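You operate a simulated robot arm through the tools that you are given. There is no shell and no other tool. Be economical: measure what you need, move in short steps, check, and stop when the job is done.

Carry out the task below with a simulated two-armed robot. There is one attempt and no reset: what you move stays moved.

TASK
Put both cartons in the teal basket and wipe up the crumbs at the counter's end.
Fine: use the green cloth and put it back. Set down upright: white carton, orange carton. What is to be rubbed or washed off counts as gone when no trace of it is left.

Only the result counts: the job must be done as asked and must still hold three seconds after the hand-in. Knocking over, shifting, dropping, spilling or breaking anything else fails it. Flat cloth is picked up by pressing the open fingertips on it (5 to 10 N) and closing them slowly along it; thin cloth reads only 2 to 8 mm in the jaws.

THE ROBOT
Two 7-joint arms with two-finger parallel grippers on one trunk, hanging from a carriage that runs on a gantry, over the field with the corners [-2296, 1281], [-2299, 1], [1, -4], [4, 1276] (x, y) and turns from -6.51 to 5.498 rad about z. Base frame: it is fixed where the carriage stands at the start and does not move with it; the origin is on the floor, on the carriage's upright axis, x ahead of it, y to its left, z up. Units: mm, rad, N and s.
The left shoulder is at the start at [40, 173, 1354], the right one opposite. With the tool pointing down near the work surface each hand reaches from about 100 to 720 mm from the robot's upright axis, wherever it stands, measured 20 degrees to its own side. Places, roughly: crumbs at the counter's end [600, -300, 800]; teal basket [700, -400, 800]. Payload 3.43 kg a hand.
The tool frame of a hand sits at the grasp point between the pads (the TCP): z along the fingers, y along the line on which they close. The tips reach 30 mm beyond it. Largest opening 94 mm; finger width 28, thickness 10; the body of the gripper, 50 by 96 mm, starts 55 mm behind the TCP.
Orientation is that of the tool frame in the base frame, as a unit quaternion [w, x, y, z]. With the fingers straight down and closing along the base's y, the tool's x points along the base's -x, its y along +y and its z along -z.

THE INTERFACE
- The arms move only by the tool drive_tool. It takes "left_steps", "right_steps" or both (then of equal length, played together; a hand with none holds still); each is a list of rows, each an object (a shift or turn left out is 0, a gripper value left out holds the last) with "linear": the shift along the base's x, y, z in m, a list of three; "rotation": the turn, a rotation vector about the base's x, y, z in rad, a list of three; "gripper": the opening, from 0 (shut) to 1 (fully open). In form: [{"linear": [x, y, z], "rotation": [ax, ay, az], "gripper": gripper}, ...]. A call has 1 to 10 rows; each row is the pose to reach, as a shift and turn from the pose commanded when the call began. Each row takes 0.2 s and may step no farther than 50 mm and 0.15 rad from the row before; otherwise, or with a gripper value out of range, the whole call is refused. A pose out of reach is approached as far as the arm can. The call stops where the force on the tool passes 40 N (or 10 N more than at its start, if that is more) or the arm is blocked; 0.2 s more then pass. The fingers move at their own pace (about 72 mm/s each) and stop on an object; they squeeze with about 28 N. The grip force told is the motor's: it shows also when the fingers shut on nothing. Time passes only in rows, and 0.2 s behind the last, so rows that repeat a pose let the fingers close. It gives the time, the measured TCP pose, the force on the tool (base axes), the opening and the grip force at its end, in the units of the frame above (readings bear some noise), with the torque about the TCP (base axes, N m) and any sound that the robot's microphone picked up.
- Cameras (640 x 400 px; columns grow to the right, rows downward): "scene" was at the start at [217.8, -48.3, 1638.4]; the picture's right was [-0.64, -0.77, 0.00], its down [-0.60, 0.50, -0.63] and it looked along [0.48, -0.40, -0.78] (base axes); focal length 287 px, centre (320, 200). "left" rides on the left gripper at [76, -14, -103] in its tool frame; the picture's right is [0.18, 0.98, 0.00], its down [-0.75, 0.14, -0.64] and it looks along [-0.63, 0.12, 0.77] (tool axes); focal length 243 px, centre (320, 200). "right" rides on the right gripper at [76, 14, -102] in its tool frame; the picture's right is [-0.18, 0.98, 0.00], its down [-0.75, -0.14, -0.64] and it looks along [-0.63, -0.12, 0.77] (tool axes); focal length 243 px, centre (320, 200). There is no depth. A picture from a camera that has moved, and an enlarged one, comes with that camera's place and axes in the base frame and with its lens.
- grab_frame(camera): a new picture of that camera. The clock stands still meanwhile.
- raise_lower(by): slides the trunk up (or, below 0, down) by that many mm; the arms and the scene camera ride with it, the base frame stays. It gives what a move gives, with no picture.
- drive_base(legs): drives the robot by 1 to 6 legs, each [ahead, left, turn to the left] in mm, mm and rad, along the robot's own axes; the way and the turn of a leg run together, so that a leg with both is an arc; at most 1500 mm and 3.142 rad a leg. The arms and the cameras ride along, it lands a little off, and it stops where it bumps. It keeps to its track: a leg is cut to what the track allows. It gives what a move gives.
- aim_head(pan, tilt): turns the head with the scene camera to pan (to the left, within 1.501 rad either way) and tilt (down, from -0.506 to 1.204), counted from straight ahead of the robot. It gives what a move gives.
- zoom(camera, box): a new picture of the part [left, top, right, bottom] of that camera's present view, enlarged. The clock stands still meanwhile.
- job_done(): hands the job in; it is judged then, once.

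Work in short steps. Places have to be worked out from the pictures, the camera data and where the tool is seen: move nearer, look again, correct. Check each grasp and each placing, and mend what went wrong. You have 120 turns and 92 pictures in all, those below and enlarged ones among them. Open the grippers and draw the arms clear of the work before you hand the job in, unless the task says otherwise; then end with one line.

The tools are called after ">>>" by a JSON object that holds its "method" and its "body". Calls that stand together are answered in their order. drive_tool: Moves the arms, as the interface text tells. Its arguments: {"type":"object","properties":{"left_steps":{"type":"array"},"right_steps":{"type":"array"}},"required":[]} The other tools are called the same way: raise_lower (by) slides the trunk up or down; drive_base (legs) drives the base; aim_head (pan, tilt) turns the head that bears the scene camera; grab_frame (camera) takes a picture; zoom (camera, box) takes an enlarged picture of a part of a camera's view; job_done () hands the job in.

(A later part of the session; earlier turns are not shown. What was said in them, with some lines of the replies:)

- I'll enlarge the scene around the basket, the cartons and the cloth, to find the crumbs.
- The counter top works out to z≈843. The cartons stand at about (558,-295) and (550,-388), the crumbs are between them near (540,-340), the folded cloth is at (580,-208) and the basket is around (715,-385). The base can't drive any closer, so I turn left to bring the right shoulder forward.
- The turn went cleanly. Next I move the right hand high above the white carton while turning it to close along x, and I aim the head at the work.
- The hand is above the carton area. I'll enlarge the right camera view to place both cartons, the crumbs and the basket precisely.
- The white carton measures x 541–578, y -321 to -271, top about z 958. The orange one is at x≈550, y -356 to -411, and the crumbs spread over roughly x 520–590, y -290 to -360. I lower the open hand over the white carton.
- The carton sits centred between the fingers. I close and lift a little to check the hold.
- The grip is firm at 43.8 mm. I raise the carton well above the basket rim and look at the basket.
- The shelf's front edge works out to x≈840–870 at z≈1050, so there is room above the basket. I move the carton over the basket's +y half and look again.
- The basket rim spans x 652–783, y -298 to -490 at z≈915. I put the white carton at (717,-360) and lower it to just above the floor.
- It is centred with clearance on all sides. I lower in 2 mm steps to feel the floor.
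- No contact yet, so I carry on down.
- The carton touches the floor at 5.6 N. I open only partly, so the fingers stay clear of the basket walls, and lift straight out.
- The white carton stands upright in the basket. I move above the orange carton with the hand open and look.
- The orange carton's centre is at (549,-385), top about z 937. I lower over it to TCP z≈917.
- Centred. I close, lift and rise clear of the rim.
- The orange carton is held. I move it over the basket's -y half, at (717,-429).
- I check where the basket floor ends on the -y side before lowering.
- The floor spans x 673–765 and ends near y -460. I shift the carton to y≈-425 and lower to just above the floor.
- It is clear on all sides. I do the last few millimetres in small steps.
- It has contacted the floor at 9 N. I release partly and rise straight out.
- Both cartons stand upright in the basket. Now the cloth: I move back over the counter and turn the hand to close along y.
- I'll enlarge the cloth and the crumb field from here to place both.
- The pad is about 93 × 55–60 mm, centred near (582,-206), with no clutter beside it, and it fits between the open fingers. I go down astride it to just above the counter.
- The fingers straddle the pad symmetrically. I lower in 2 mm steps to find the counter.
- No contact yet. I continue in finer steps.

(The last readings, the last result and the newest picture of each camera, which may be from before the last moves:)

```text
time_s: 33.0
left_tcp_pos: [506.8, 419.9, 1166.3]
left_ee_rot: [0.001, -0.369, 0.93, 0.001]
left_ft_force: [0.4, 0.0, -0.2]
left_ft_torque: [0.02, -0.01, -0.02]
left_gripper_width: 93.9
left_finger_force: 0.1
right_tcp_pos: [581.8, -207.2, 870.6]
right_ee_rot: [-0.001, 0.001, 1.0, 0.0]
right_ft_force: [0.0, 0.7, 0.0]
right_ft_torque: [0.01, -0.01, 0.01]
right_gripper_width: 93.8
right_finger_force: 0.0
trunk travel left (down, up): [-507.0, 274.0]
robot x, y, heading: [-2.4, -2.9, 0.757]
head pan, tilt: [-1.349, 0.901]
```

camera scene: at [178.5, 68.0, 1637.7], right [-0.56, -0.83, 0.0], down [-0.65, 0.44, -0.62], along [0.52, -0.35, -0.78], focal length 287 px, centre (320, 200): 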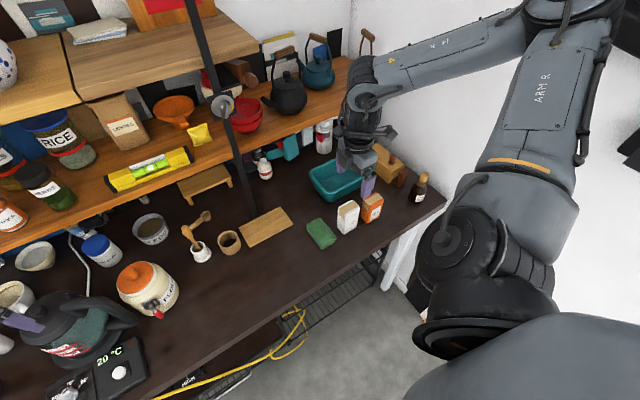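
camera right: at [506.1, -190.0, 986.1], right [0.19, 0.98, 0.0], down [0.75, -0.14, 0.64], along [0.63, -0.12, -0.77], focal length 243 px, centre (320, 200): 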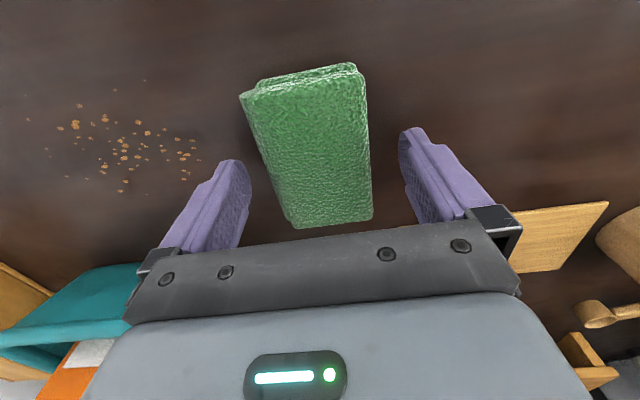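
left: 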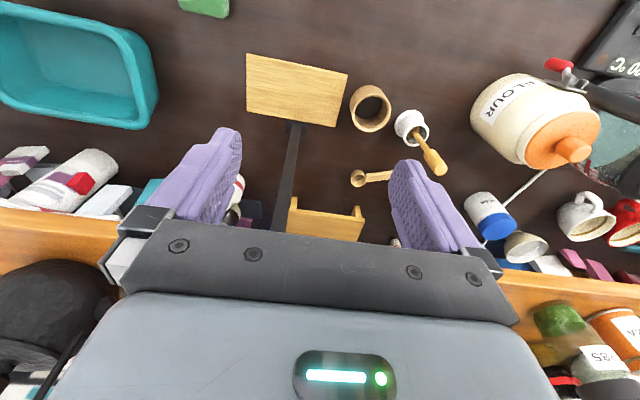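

>>> {"method": "drive_tool", "body": {"right_steps": [{"linear": [0, 0, -0.0015]}, {"linear": [0, 0, -0.003]}, {"linear": [0, 0, -0.0045]}]}}

```text
time_s: 33.6
left_tcp_pos: [506.6, 418.9, 1166.3]
left_ee_rot: [0.002, -0.369, 0.93, -0.001]
left_ft_force: [-1.0, 0.1, -0.4]
left_ft_torque: [-0.01, 0.01, -0.01]
left_gripper_width: 93.8
left_finger_force: 0.0
right_tcp_pos: [582.5, -207.6, 869.4]
right_ee_rot: [-0.002, 0.001, 1.0, 0.0]
right_ft_force: [-6.9, -0.8, 19.2]
right_ft_torque: [-0.67, -0.05, -0.16]
right_gripper_width: 93.8
right_finger_force: 0.1
trunk travel left (down, up): [-507.0, 274.0]
robot x, y, heading: [-0.6, -1.4, 0.756]
head pan, tilt: [-1.349, 0.901]
stopped in row 2 (right hand): the force on the tool passed its limit at 45 N (the readings are from after the stop); the commanded pose is now the measured one
```

The fingertips meet the counter at TCP z≈869.5, so the top is at about 839.5. I back off 2 mm and close slowly on the pad.

>>> {"method": "drive_tool", "body": {"right_steps": [{"linear": [0, 0, 0.002]}, {"linear": [0, 0, 0.003]}, {"linear": [0, 0, 0.003], "gripper": 0.8}, {"linear": [0, 0, 0.003], "gripper": 0.7}, {"linear": [0, 0, 0.003], "gripper": 0.6}, {"linear": [0, 0, 0.003], "gripper": 0.55}, {"linear": [0, 0, 0.003], "gripper": 0.5}, {"linear": [0, 0, 0.003], "gripper": 0.5}]}}

>>> {"method": "grab_frame", "body": {"camera": "right"}}

```text
time_s: 35.4
left_tcp_pos: [506.7, 419.4, 1165.3]
left_ee_rot: [0.001, -0.37, 0.929, 0.0]
left_ft_force: [-0.5, 0.4, 0.0]
left_ft_torque: [-0.01, 0.03, -0.02]
left_gripper_width: 93.8
left_finger_force: 0.0
right_tcp_pos: [582.0, -206.5, 871.4]
right_ee_rot: [-0.001, 0.0, 1.0, 0.001]
right_ft_force: [0.6, -0.3, 0.0]
right_ft_torque: [-0.01, -0.02, 0.02]
right_gripper_width: 61.4
right_finger_force: 28.0
trunk travel left (down, up): [-507.0, 274.0]
robot x, y, heading: [2.5, 0.8, 0.756]
head pan, tilt: [-1.349, 0.901]
```

```text
57 pictures are left
camera right: at [506.1, -191.1, 975.7], right [0.19, 0.98, 0.0], down [0.75, -0.14, 0.64], along [0.63, -0.12, -0.77], focal length 243 px, centre (320, 200)
```

right: 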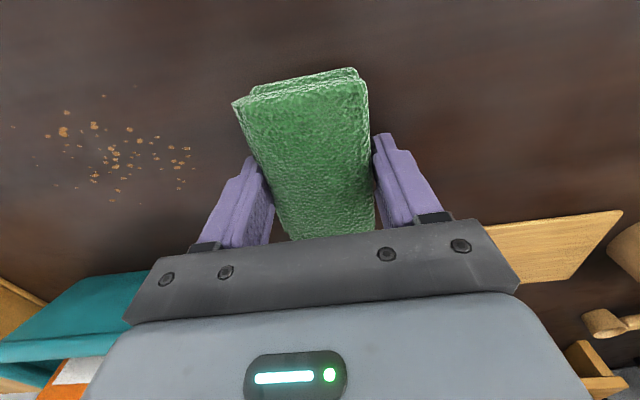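

The pad resists as a solid, 61.4 mm across with full grip force. I lift 25 mm to check that it comes along.

>>> {"method": "drive_tool", "body": {"right_steps": [{"linear": [0, 0, 0.01], "gripper": 0.4}, {"linear": [0, 0, 0.025]}, {"linear": [0, 0, 0.025]}]}}

>>> {"method": "grab_frame", "body": {"camera": "right"}}

>>> {"method": "zoom", "body": {"camera": "scene", "box": [260, 160, 400, 270]}}

```text
time_s: 36.2
left_tcp_pos: [507.6, 419.7, 1166.3]
left_ee_rot: [0.001, -0.369, 0.93, 0.0]
left_ft_force: [0.2, -0.4, 0.1]
left_ft_torque: [0.01, -0.02, -0.02]
left_gripper_width: 94.2
left_finger_force: 0.0
right_tcp_pos: [582.6, -206.7, 896.0]
right_ee_rot: [0.0, 0.0, 1.0, 0.002]
right_ft_force: [0.3, 0.3, -0.3]
right_ft_torque: [-0.01, -0.04, 0.0]
right_gripper_width: 61.3
right_finger_force: 27.5
trunk travel left (down, up): [-507.0, 274.0]
robot x, y, heading: [1.8, 0.1, 0.757]
head pan, tilt: [-1.349, 0.901]
```

```text
56 pictures are left
camera right: at [506.3, -191.4, 1000.3], right [0.19, 0.98, 0.0], down [0.75, -0.14, 0.64], along [0.63, -0.12, -0.77], focal length 243 px, centre (320, 200)
```

right: 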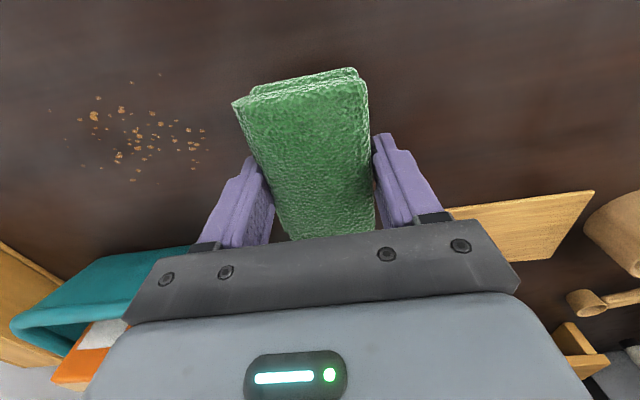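

```text
3.64 times, centred on (330, 215) of scene
camera zoom: at [178.2, 68.0, 1637.7], right [-0.56, -0.83, 0.0], down [-0.65, 0.44, -0.62], along [0.51, -0.35, -0.78], focal length 1043 px, centre (284, 146)
```

zoom: 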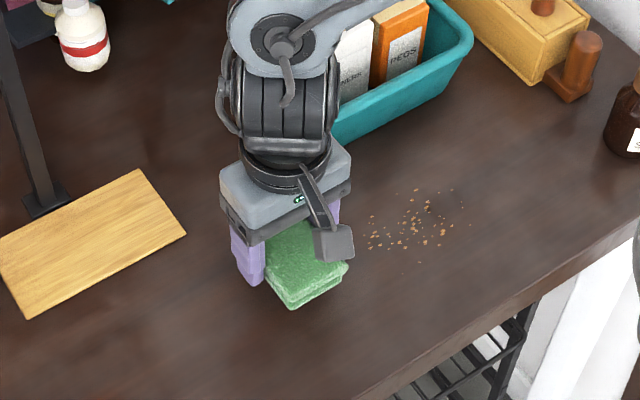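

The pad is held level. The crumbs cover x 522–597, y -388 to -279, and the 93 mm pad spans that x-range in one pass. I move to just short of the field and lower almost to contact.

>>> {"method": "drive_tool", "body": {"right_steps": [{"linear": [-0.021, -0.036, 0]}, {"linear": [-0.021, -0.036, 0]}, {"linear": [-0.021, -0.036, -0.012]}, {"linear": [-0.021, -0.036, -0.021]}, {"linear": [-0.021, -0.036, -0.024]}]}}

```text
time_s: 37.4
left_tcp_pos: [506.1, 418.7, 1165.8]
left_ee_rot: [0.0, -0.369, 0.929, 0.001]
left_ft_force: [0.5, 0.3, -0.4]
left_ft_torque: [0.02, 0.0, 0.0]
left_gripper_width: 94.1
left_finger_force: 0.1
right_tcp_pos: [561.9, -241.5, 873.8]
right_ee_rot: [-0.002, 0.001, 1.0, 0.0]
right_ft_force: [-0.5, -0.9, 0.5]
right_ft_torque: [0.0, 0.0, -0.02]
right_gripper_width: 61.1
right_finger_force: 28.7
trunk travel left (down, up): [-507.0, 274.0]
robot x, y, heading: [-1.0, -2.5, 0.752]
head pan, tilt: [-1.349, 0.901]
```

I press down gently in 1 mm steps.

>>> {"method": "drive_tool", "body": {"right_steps": [{"linear": [0, 0, -0.001]}, {"linear": [0, 0, -0.002]}]}}

```text
time_s: 38.0
left_tcp_pos: [507.0, 419.2, 1166.8]
left_ee_rot: [0.0, -0.369, 0.93, 0.0]
left_ft_force: [-0.1, 0.3, 0.0]
left_ft_torque: [-0.02, 0.0, 0.0]
left_gripper_width: 93.7
left_finger_force: 0.0
right_tcp_pos: [562.2, -241.3, 873.2]
right_ee_rot: [0.0, 0.0, 1.0, 0.001]
right_ft_force: [-9.0, 1.9, 23.4]
right_ft_torque: [0.1, 0.16, -0.02]
right_gripper_width: 61.0
right_finger_force: 28.7
trunk travel left (down, up): [-507.0, 274.0]
robot x, y, heading: [1.3, 2.6, 0.757]
head pan, tilt: [-1.349, 0.901]
```

That reads 23 N, so I ease up 1 mm and stroke across the field in -y.

>>> {"method": "drive_tool", "body": {"right_steps": [{"linear": [0, 0, 0.001]}, {"linear": [0, -0.02, 0.001]}, {"linear": [0, -0.04, 0.001]}, {"linear": [0, -0.06, 0.001]}, {"linear": [0, -0.08, 0.001]}, {"linear": [0, -0.1, 0.001]}, {"linear": [0, -0.12, 0.001]}, {"linear": [0, -0.14, 0.001]}, {"linear": [0, -0.16, 0.001]}, {"linear": [0, -0.18, 0.001]}]}}

>>> {"method": "grab_frame", "body": {"camera": "right"}}

>>> {"method": "zoom", "body": {"camera": "scene", "box": [280, 150, 420, 260]}}

```text
time_s: 40.2
left_tcp_pos: [506.3, 418.4, 1166.7]
left_ee_rot: [0.0, -0.369, 0.929, 0.0]
left_ft_force: [0.0, 0.7, 0.0]
left_ft_torque: [0.02, -0.02, -0.01]
left_gripper_width: 94.0
left_finger_force: 0.1
right_tcp_pos: [562.6, -424.0, 873.3]
right_ee_rot: [-0.001, 0.0, 1.0, 0.001]
right_ft_force: [0.1, 0.1, -0.5]
right_ft_torque: [0.02, 0.01, -0.02]
right_gripper_width: 61.1
right_finger_force: 27.9
trunk travel left (down, up): [-507.0, 274.0]
robot x, y, heading: [-1.3, -0.4, 0.754]
head pan, tilt: [-1.349, 0.901]
```

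```text
54 pictures are left
camera right: at [485.6, -407.9, 976.5], right [0.19, 0.98, 0.0], down [0.75, -0.14, 0.64], along [0.63, -0.12, -0.77], focal length 243 px, centre (320, 200)
```

right: 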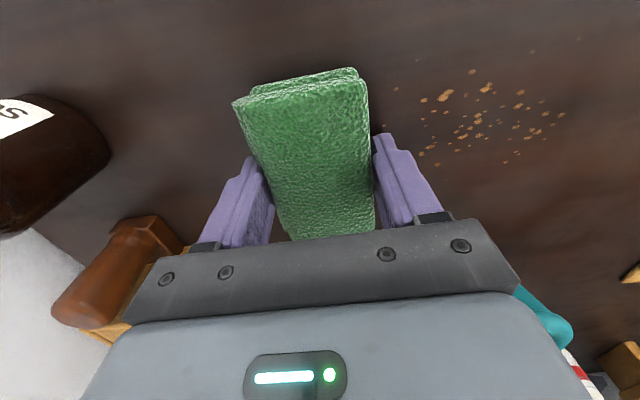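

```text
3.64 times, centred on (350, 205) of scene
camera zoom: at [178.2, 67.8, 1637.7], right [-0.56, -0.83, 0.0], down [-0.65, 0.44, -0.62], along [0.51, -0.35, -0.78], focal length 1043 px, centre (211, 182)
```

zoom: 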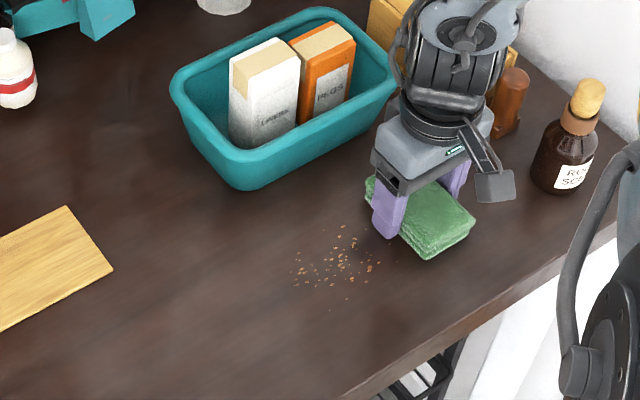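

The stroke lost contact, reading about 0 N, so nothing came off. I press again in half-millimetre steps.

>>> {"method": "drive_tool", "body": {"right_steps": [{"linear": [0, 0, -0.0005]}, {"linear": [0, 0, -0.001]}]}}

```text
time_s: 40.8
left_tcp_pos: [508.0, 420.1, 1167.0]
left_ee_rot: [0.001, -0.369, 0.93, 0.0]
left_ft_force: [0.6, 0.8, -0.8]
left_ft_torque: [0.02, -0.01, -0.01]
left_gripper_width: 94.1
left_finger_force: 0.1
right_tcp_pos: [562.4, -421.6, 872.4]
right_ee_rot: [-0.001, 0.001, 1.0, 0.001]
right_ft_force: [-5.7, 4.8, 16.7]
right_ft_torque: [0.2, -0.01, 0.04]
right_gripper_width: 61.3
right_finger_force: 27.9
trunk travel left (down, up): [-507.0, 274.0]
robot x, y, heading: [-3.3, -0.2, 0.757]
head pan, tilt: [-1.349, 0.901]
```

It now presses at 17 N. I ease by 0.3 mm and stroke back in +y across the crumbs.

>>> {"method": "drive_tool", "body": {"right_steps": [{"linear": [0, 0.02, 0.0003]}, {"linear": [0, 0.04, 0.0003]}, {"linear": [0, 0.06, 0.0003]}, {"linear": [0, 0.08, 0.0003]}, {"linear": [0, 0.1, 0.0003]}, {"linear": [0, 0.12, 0.0003]}, {"linear": [0, 0.14, 0.0003]}, {"linear": [0, 0.16, 0.0003]}, {"linear": [0, 0.18, 0.0003]}]}}

>>> {"method": "grab_frame", "body": {"camera": "right"}}

```text
time_s: 42.8
left_tcp_pos: [508.3, 417.6, 1165.8]
left_ee_rot: [0.0, -0.37, 0.929, -0.001]
left_ft_force: [-0.7, 0.9, -0.6]
left_ft_torque: [0.04, -0.01, 0.02]
left_gripper_width: 94.1
left_finger_force: 0.1
right_tcp_pos: [563.6, -242.8, 872.6]
right_ee_rot: [0.001, 0.001, 1.0, 0.0]
right_ft_force: [0.5, -5.2, 14.2]
right_ft_torque: [0.1, 0.13, 0.05]
right_gripper_width: 61.4
right_finger_force: 28.0
trunk travel left (down, up): [-507.0, 274.0]
robot x, y, heading: [1.6, -1.4, 0.755]
head pan, tilt: [-1.349, 0.901]
```

```text
52 pictures are left
camera right: at [487.0, -227.2, 975.6], right [0.19, 0.98, 0.0], down [0.75, -0.14, 0.64], along [0.63, -0.12, -0.77], focal length 243 px, centre (320, 200)
```

right: 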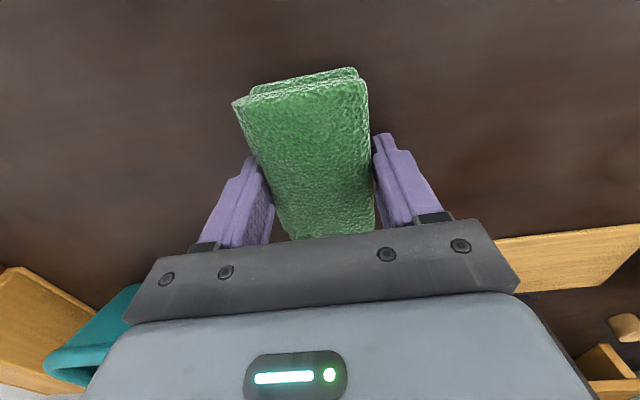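

The crumbs are gone under even pressure. I enlarge the view to check for traces.

>>> {"method": "zoom", "body": {"camera": "right", "box": [0, 50, 250, 230]}}

>>> {"method": "zoom", "body": {"camera": "scene", "box": [290, 170, 430, 260]}}

```text
2.22 times, centred on (125, 140) of right
camera zoom: at [487.0, -227.2, 975.6], right [0.19, 0.98, 0.0], down [0.75, -0.14, 0.64], along [0.63, -0.12, -0.77], focal length 539 px, centre (753, 333)
```

zoom: 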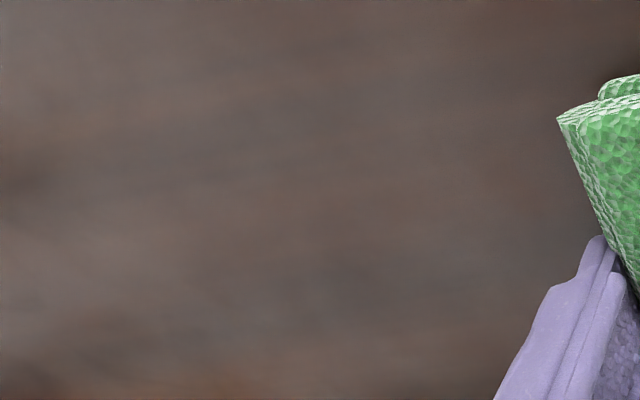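

```text
4.44 times, centred on (360, 215) of scene
camera zoom: at [178.8, 67.2, 1637.9], right [-0.56, -0.83, 0.0], down [-0.65, 0.44, -0.62], along [0.52, -0.35, -0.78], focal length 1275 px, centre (142, 133)
```

zoom: 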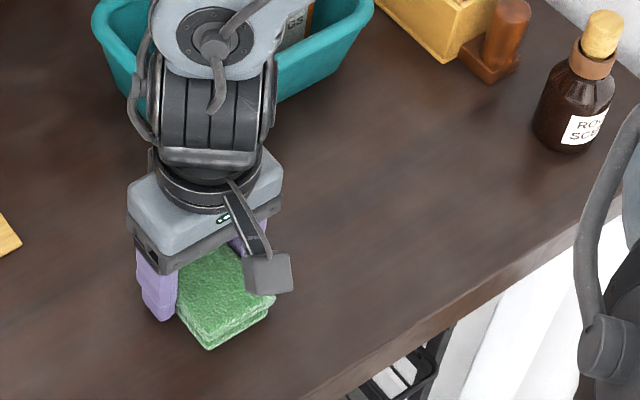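

No trace shows. I lift and carry the pad back over its original place, at TCP (582,-207).

>>> {"method": "drive_tool", "body": {"right_steps": [{"linear": [0, 0, 0.012]}, {"linear": [0, 0, 0.027]}, {"linear": [0.021, 0.036, 0.027]}, {"linear": [0.021, 0.036, 0.027]}]}}

>>> {"method": "grab_frame", "body": {"camera": "right"}}

>>> {"method": "zoom", "body": {"camera": "right", "box": [20, 40, 260, 220]}}

```text
time_s: 43.8
left_tcp_pos: [505.8, 418.7, 1166.6]
left_ee_rot: [0.0, -0.369, 0.93, 0.0]
left_ft_force: [0.4, -0.3, -0.4]
left_ft_torque: [0.0, -0.02, -0.02]
left_gripper_width: 94.1
left_finger_force: 0.0
right_tcp_pos: [582.9, -207.6, 899.4]
right_ee_rot: [-0.001, 0.001, 1.0, 0.001]
right_ft_force: [-0.8, -0.1, -1.0]
right_ft_torque: [-0.01, -0.03, -0.02]
right_gripper_width: 61.0
right_finger_force: 27.4
trunk travel left (down, up): [-507.0, 274.0]
robot x, y, heading: [0.7, -0.7, 0.758]
head pan, tilt: [-1.349, 0.901]
```

```text
49 pictures are left
camera right: at [507.0, -192.2, 1003.9], right [0.19, 0.98, 0.0], down [0.75, -0.14, 0.64], along [0.63, -0.12, -0.77], focal length 243 px, centre (320, 200)
```

right: 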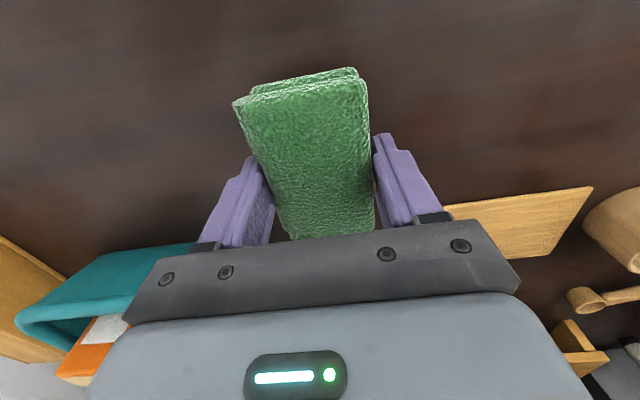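

```text
2.22 times, centred on (140, 130) of right
camera zoom: at [507.0, -192.2, 1003.9], right [0.19, 0.98, 0.0], down [0.75, -0.14, 0.64], along [0.63, -0.12, -0.77], focal length 539 px, centre (720, 356)
```

zoom: 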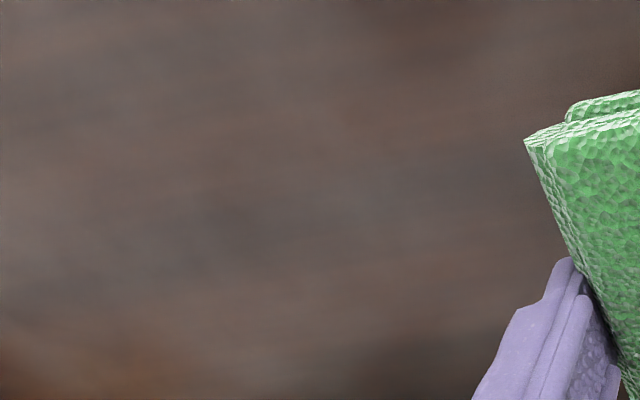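

The whole field is clean. I lower the pad onto its place.

>>> {"method": "drive_tool", "body": {"right_steps": [{"linear": [0, 0, -0.012]}, {"linear": [0, 0, -0.022]}, {"linear": [0, 0, -0.026]}, {"linear": [0, 0, -0.027]}]}}

```text
time_s: 44.8
left_tcp_pos: [506.4, 418.6, 1166.7]
left_ee_rot: [0.0, -0.37, 0.929, 0.0]
left_ft_force: [0.2, 0.0, 0.7]
left_ft_torque: [0.0, 0.02, 0.01]
left_gripper_width: 94.1
left_finger_force: 0.1
right_tcp_pos: [583.8, -206.7, 871.8]
right_ee_rot: [0.0, 0.002, 1.0, 0.001]
right_ft_force: [-3.5, 0.2, 10.8]
right_ft_torque: [0.12, -0.05, -0.03]
right_gripper_width: 60.7
right_finger_force: 28.1
trunk travel left (down, up): [-507.0, 274.0]
robot x, y, heading: [-0.8, -0.2, 0.756]
head pan, tilt: [-1.349, 0.901]
```

The pad rests on the counter at 11 N. I open fully and rise straight up.

>>> {"method": "drive_tool", "body": {"right_steps": [{"linear": [0, 0, 0.001], "gripper": 0.75}, {"linear": [0, 0, 0.001], "gripper": 0.9}, {"linear": [0, 0, 0.001], "gripper": 1}, {"linear": [0, 0, 0.001], "gripper": 1}, {"linear": [0, 0, 0.03]}, {"linear": [0, 0, 0.07]}, {"linear": [0, 0, 0.12]}, {"linear": [0, 0, 0.17]}, {"linear": [0, 0, 0.22]}, {"linear": [0, 0, 0.25]}]}}

>>> {"method": "drive_tool", "body": {"right_steps": [{"linear": [-0.03, 0.03, 0]}, {"linear": [-0.06, 0.06, 0.01]}, {"linear": [-0.09, 0.09, 0.02]}, {"linear": [-0.11, 0.12, 0.03]}, {"linear": [-0.11, 0.12, 0.03]}]}}

>>> {"method": "grab_frame", "body": {"camera": "scene"}}

>>> {"method": "zoom", "body": {"camera": "scene", "box": [280, 130, 440, 260]}}

```text
time_s: 47.0
left_tcp_pos: [507.4, 418.0, 1165.8]
left_ee_rot: [0.0, -0.369, 0.93, 0.0]
left_ft_force: [0.0, 0.1, 0.2]
left_ft_torque: [-0.01, 0.02, 0.0]
left_gripper_width: 93.8
left_finger_force: 0.1
right_tcp_pos: [583.6, -203.9, 1122.0]
right_ee_rot: [0.0, 0.003, 1.0, 0.0]
right_ft_force: [0.1, 0.2, 0.6]
right_ft_torque: [0.02, -0.01, 0.01]
right_gripper_width: 93.9
right_finger_force: 0.1
trunk travel left (down, up): [-507.0, 274.0]
robot x, y, heading: [-0.1, -0.7, 0.754]
head pan, tilt: [-1.349, 0.901]
```

```text
time_s: 48.2
left_tcp_pos: [506.3, 418.6, 1165.4]
left_ee_rot: [0.001, -0.369, 0.929, 0.0]
left_ft_force: [-0.8, 0.4, 0.3]
left_ft_torque: [0.01, 0.02, 0.0]
left_gripper_width: 94.0
left_finger_force: 0.1
right_tcp_pos: [506.8, -131.6, 1136.7]
right_ee_rot: [-0.001, 0.001, 1.0, 0.001]
right_ft_force: [-0.3, -0.5, 0.5]
right_ft_torque: [0.0, 0.01, 0.01]
right_gripper_width: 93.8
right_finger_force: 0.1
right hand out of reach, approached as far as the arm can: row 3, 4, 5
trunk travel left (down, up): [-507.0, 274.0]
robot x, y, heading: [-3.5, 0.5, 0.755]
head pan, tilt: [-1.349, 0.901]
```

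```text
47 pictures are left
camera scene: at [178.2, 67.9, 1637.7], right [-0.56, -0.83, 0.0], down [-0.65, 0.44, -0.62], along [0.51, -0.35, -0.78], focal length 287 px, centre (320, 200)
```

scene: 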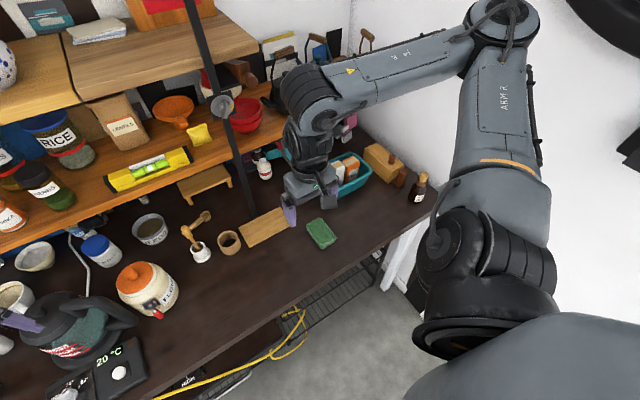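

```text
3.08 times, centred on (360, 195) of scene
camera zoom: at [178.2, 67.9, 1637.7], right [-0.56, -0.83, 0.0], down [-0.65, 0.44, -0.62], along [0.51, -0.35, -0.78], focal length 883 px, centre (197, 215)
```

zoom: 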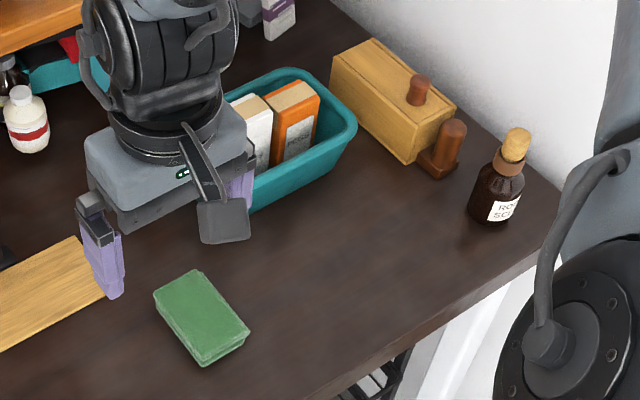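

Both cartons stand upright in the teal basket. The counter is clean, the cloth is back where it lay, and both hands are open and clear, so I hand in.

>>> {"method": "job_done", "body": {}}

```text
The job is handed in.
```

Both cartons are standing upright in the teal basket, no trace of the crumbs is visible, and the green cloth is back in its place. The job is handed in, with no verdict shown yet.
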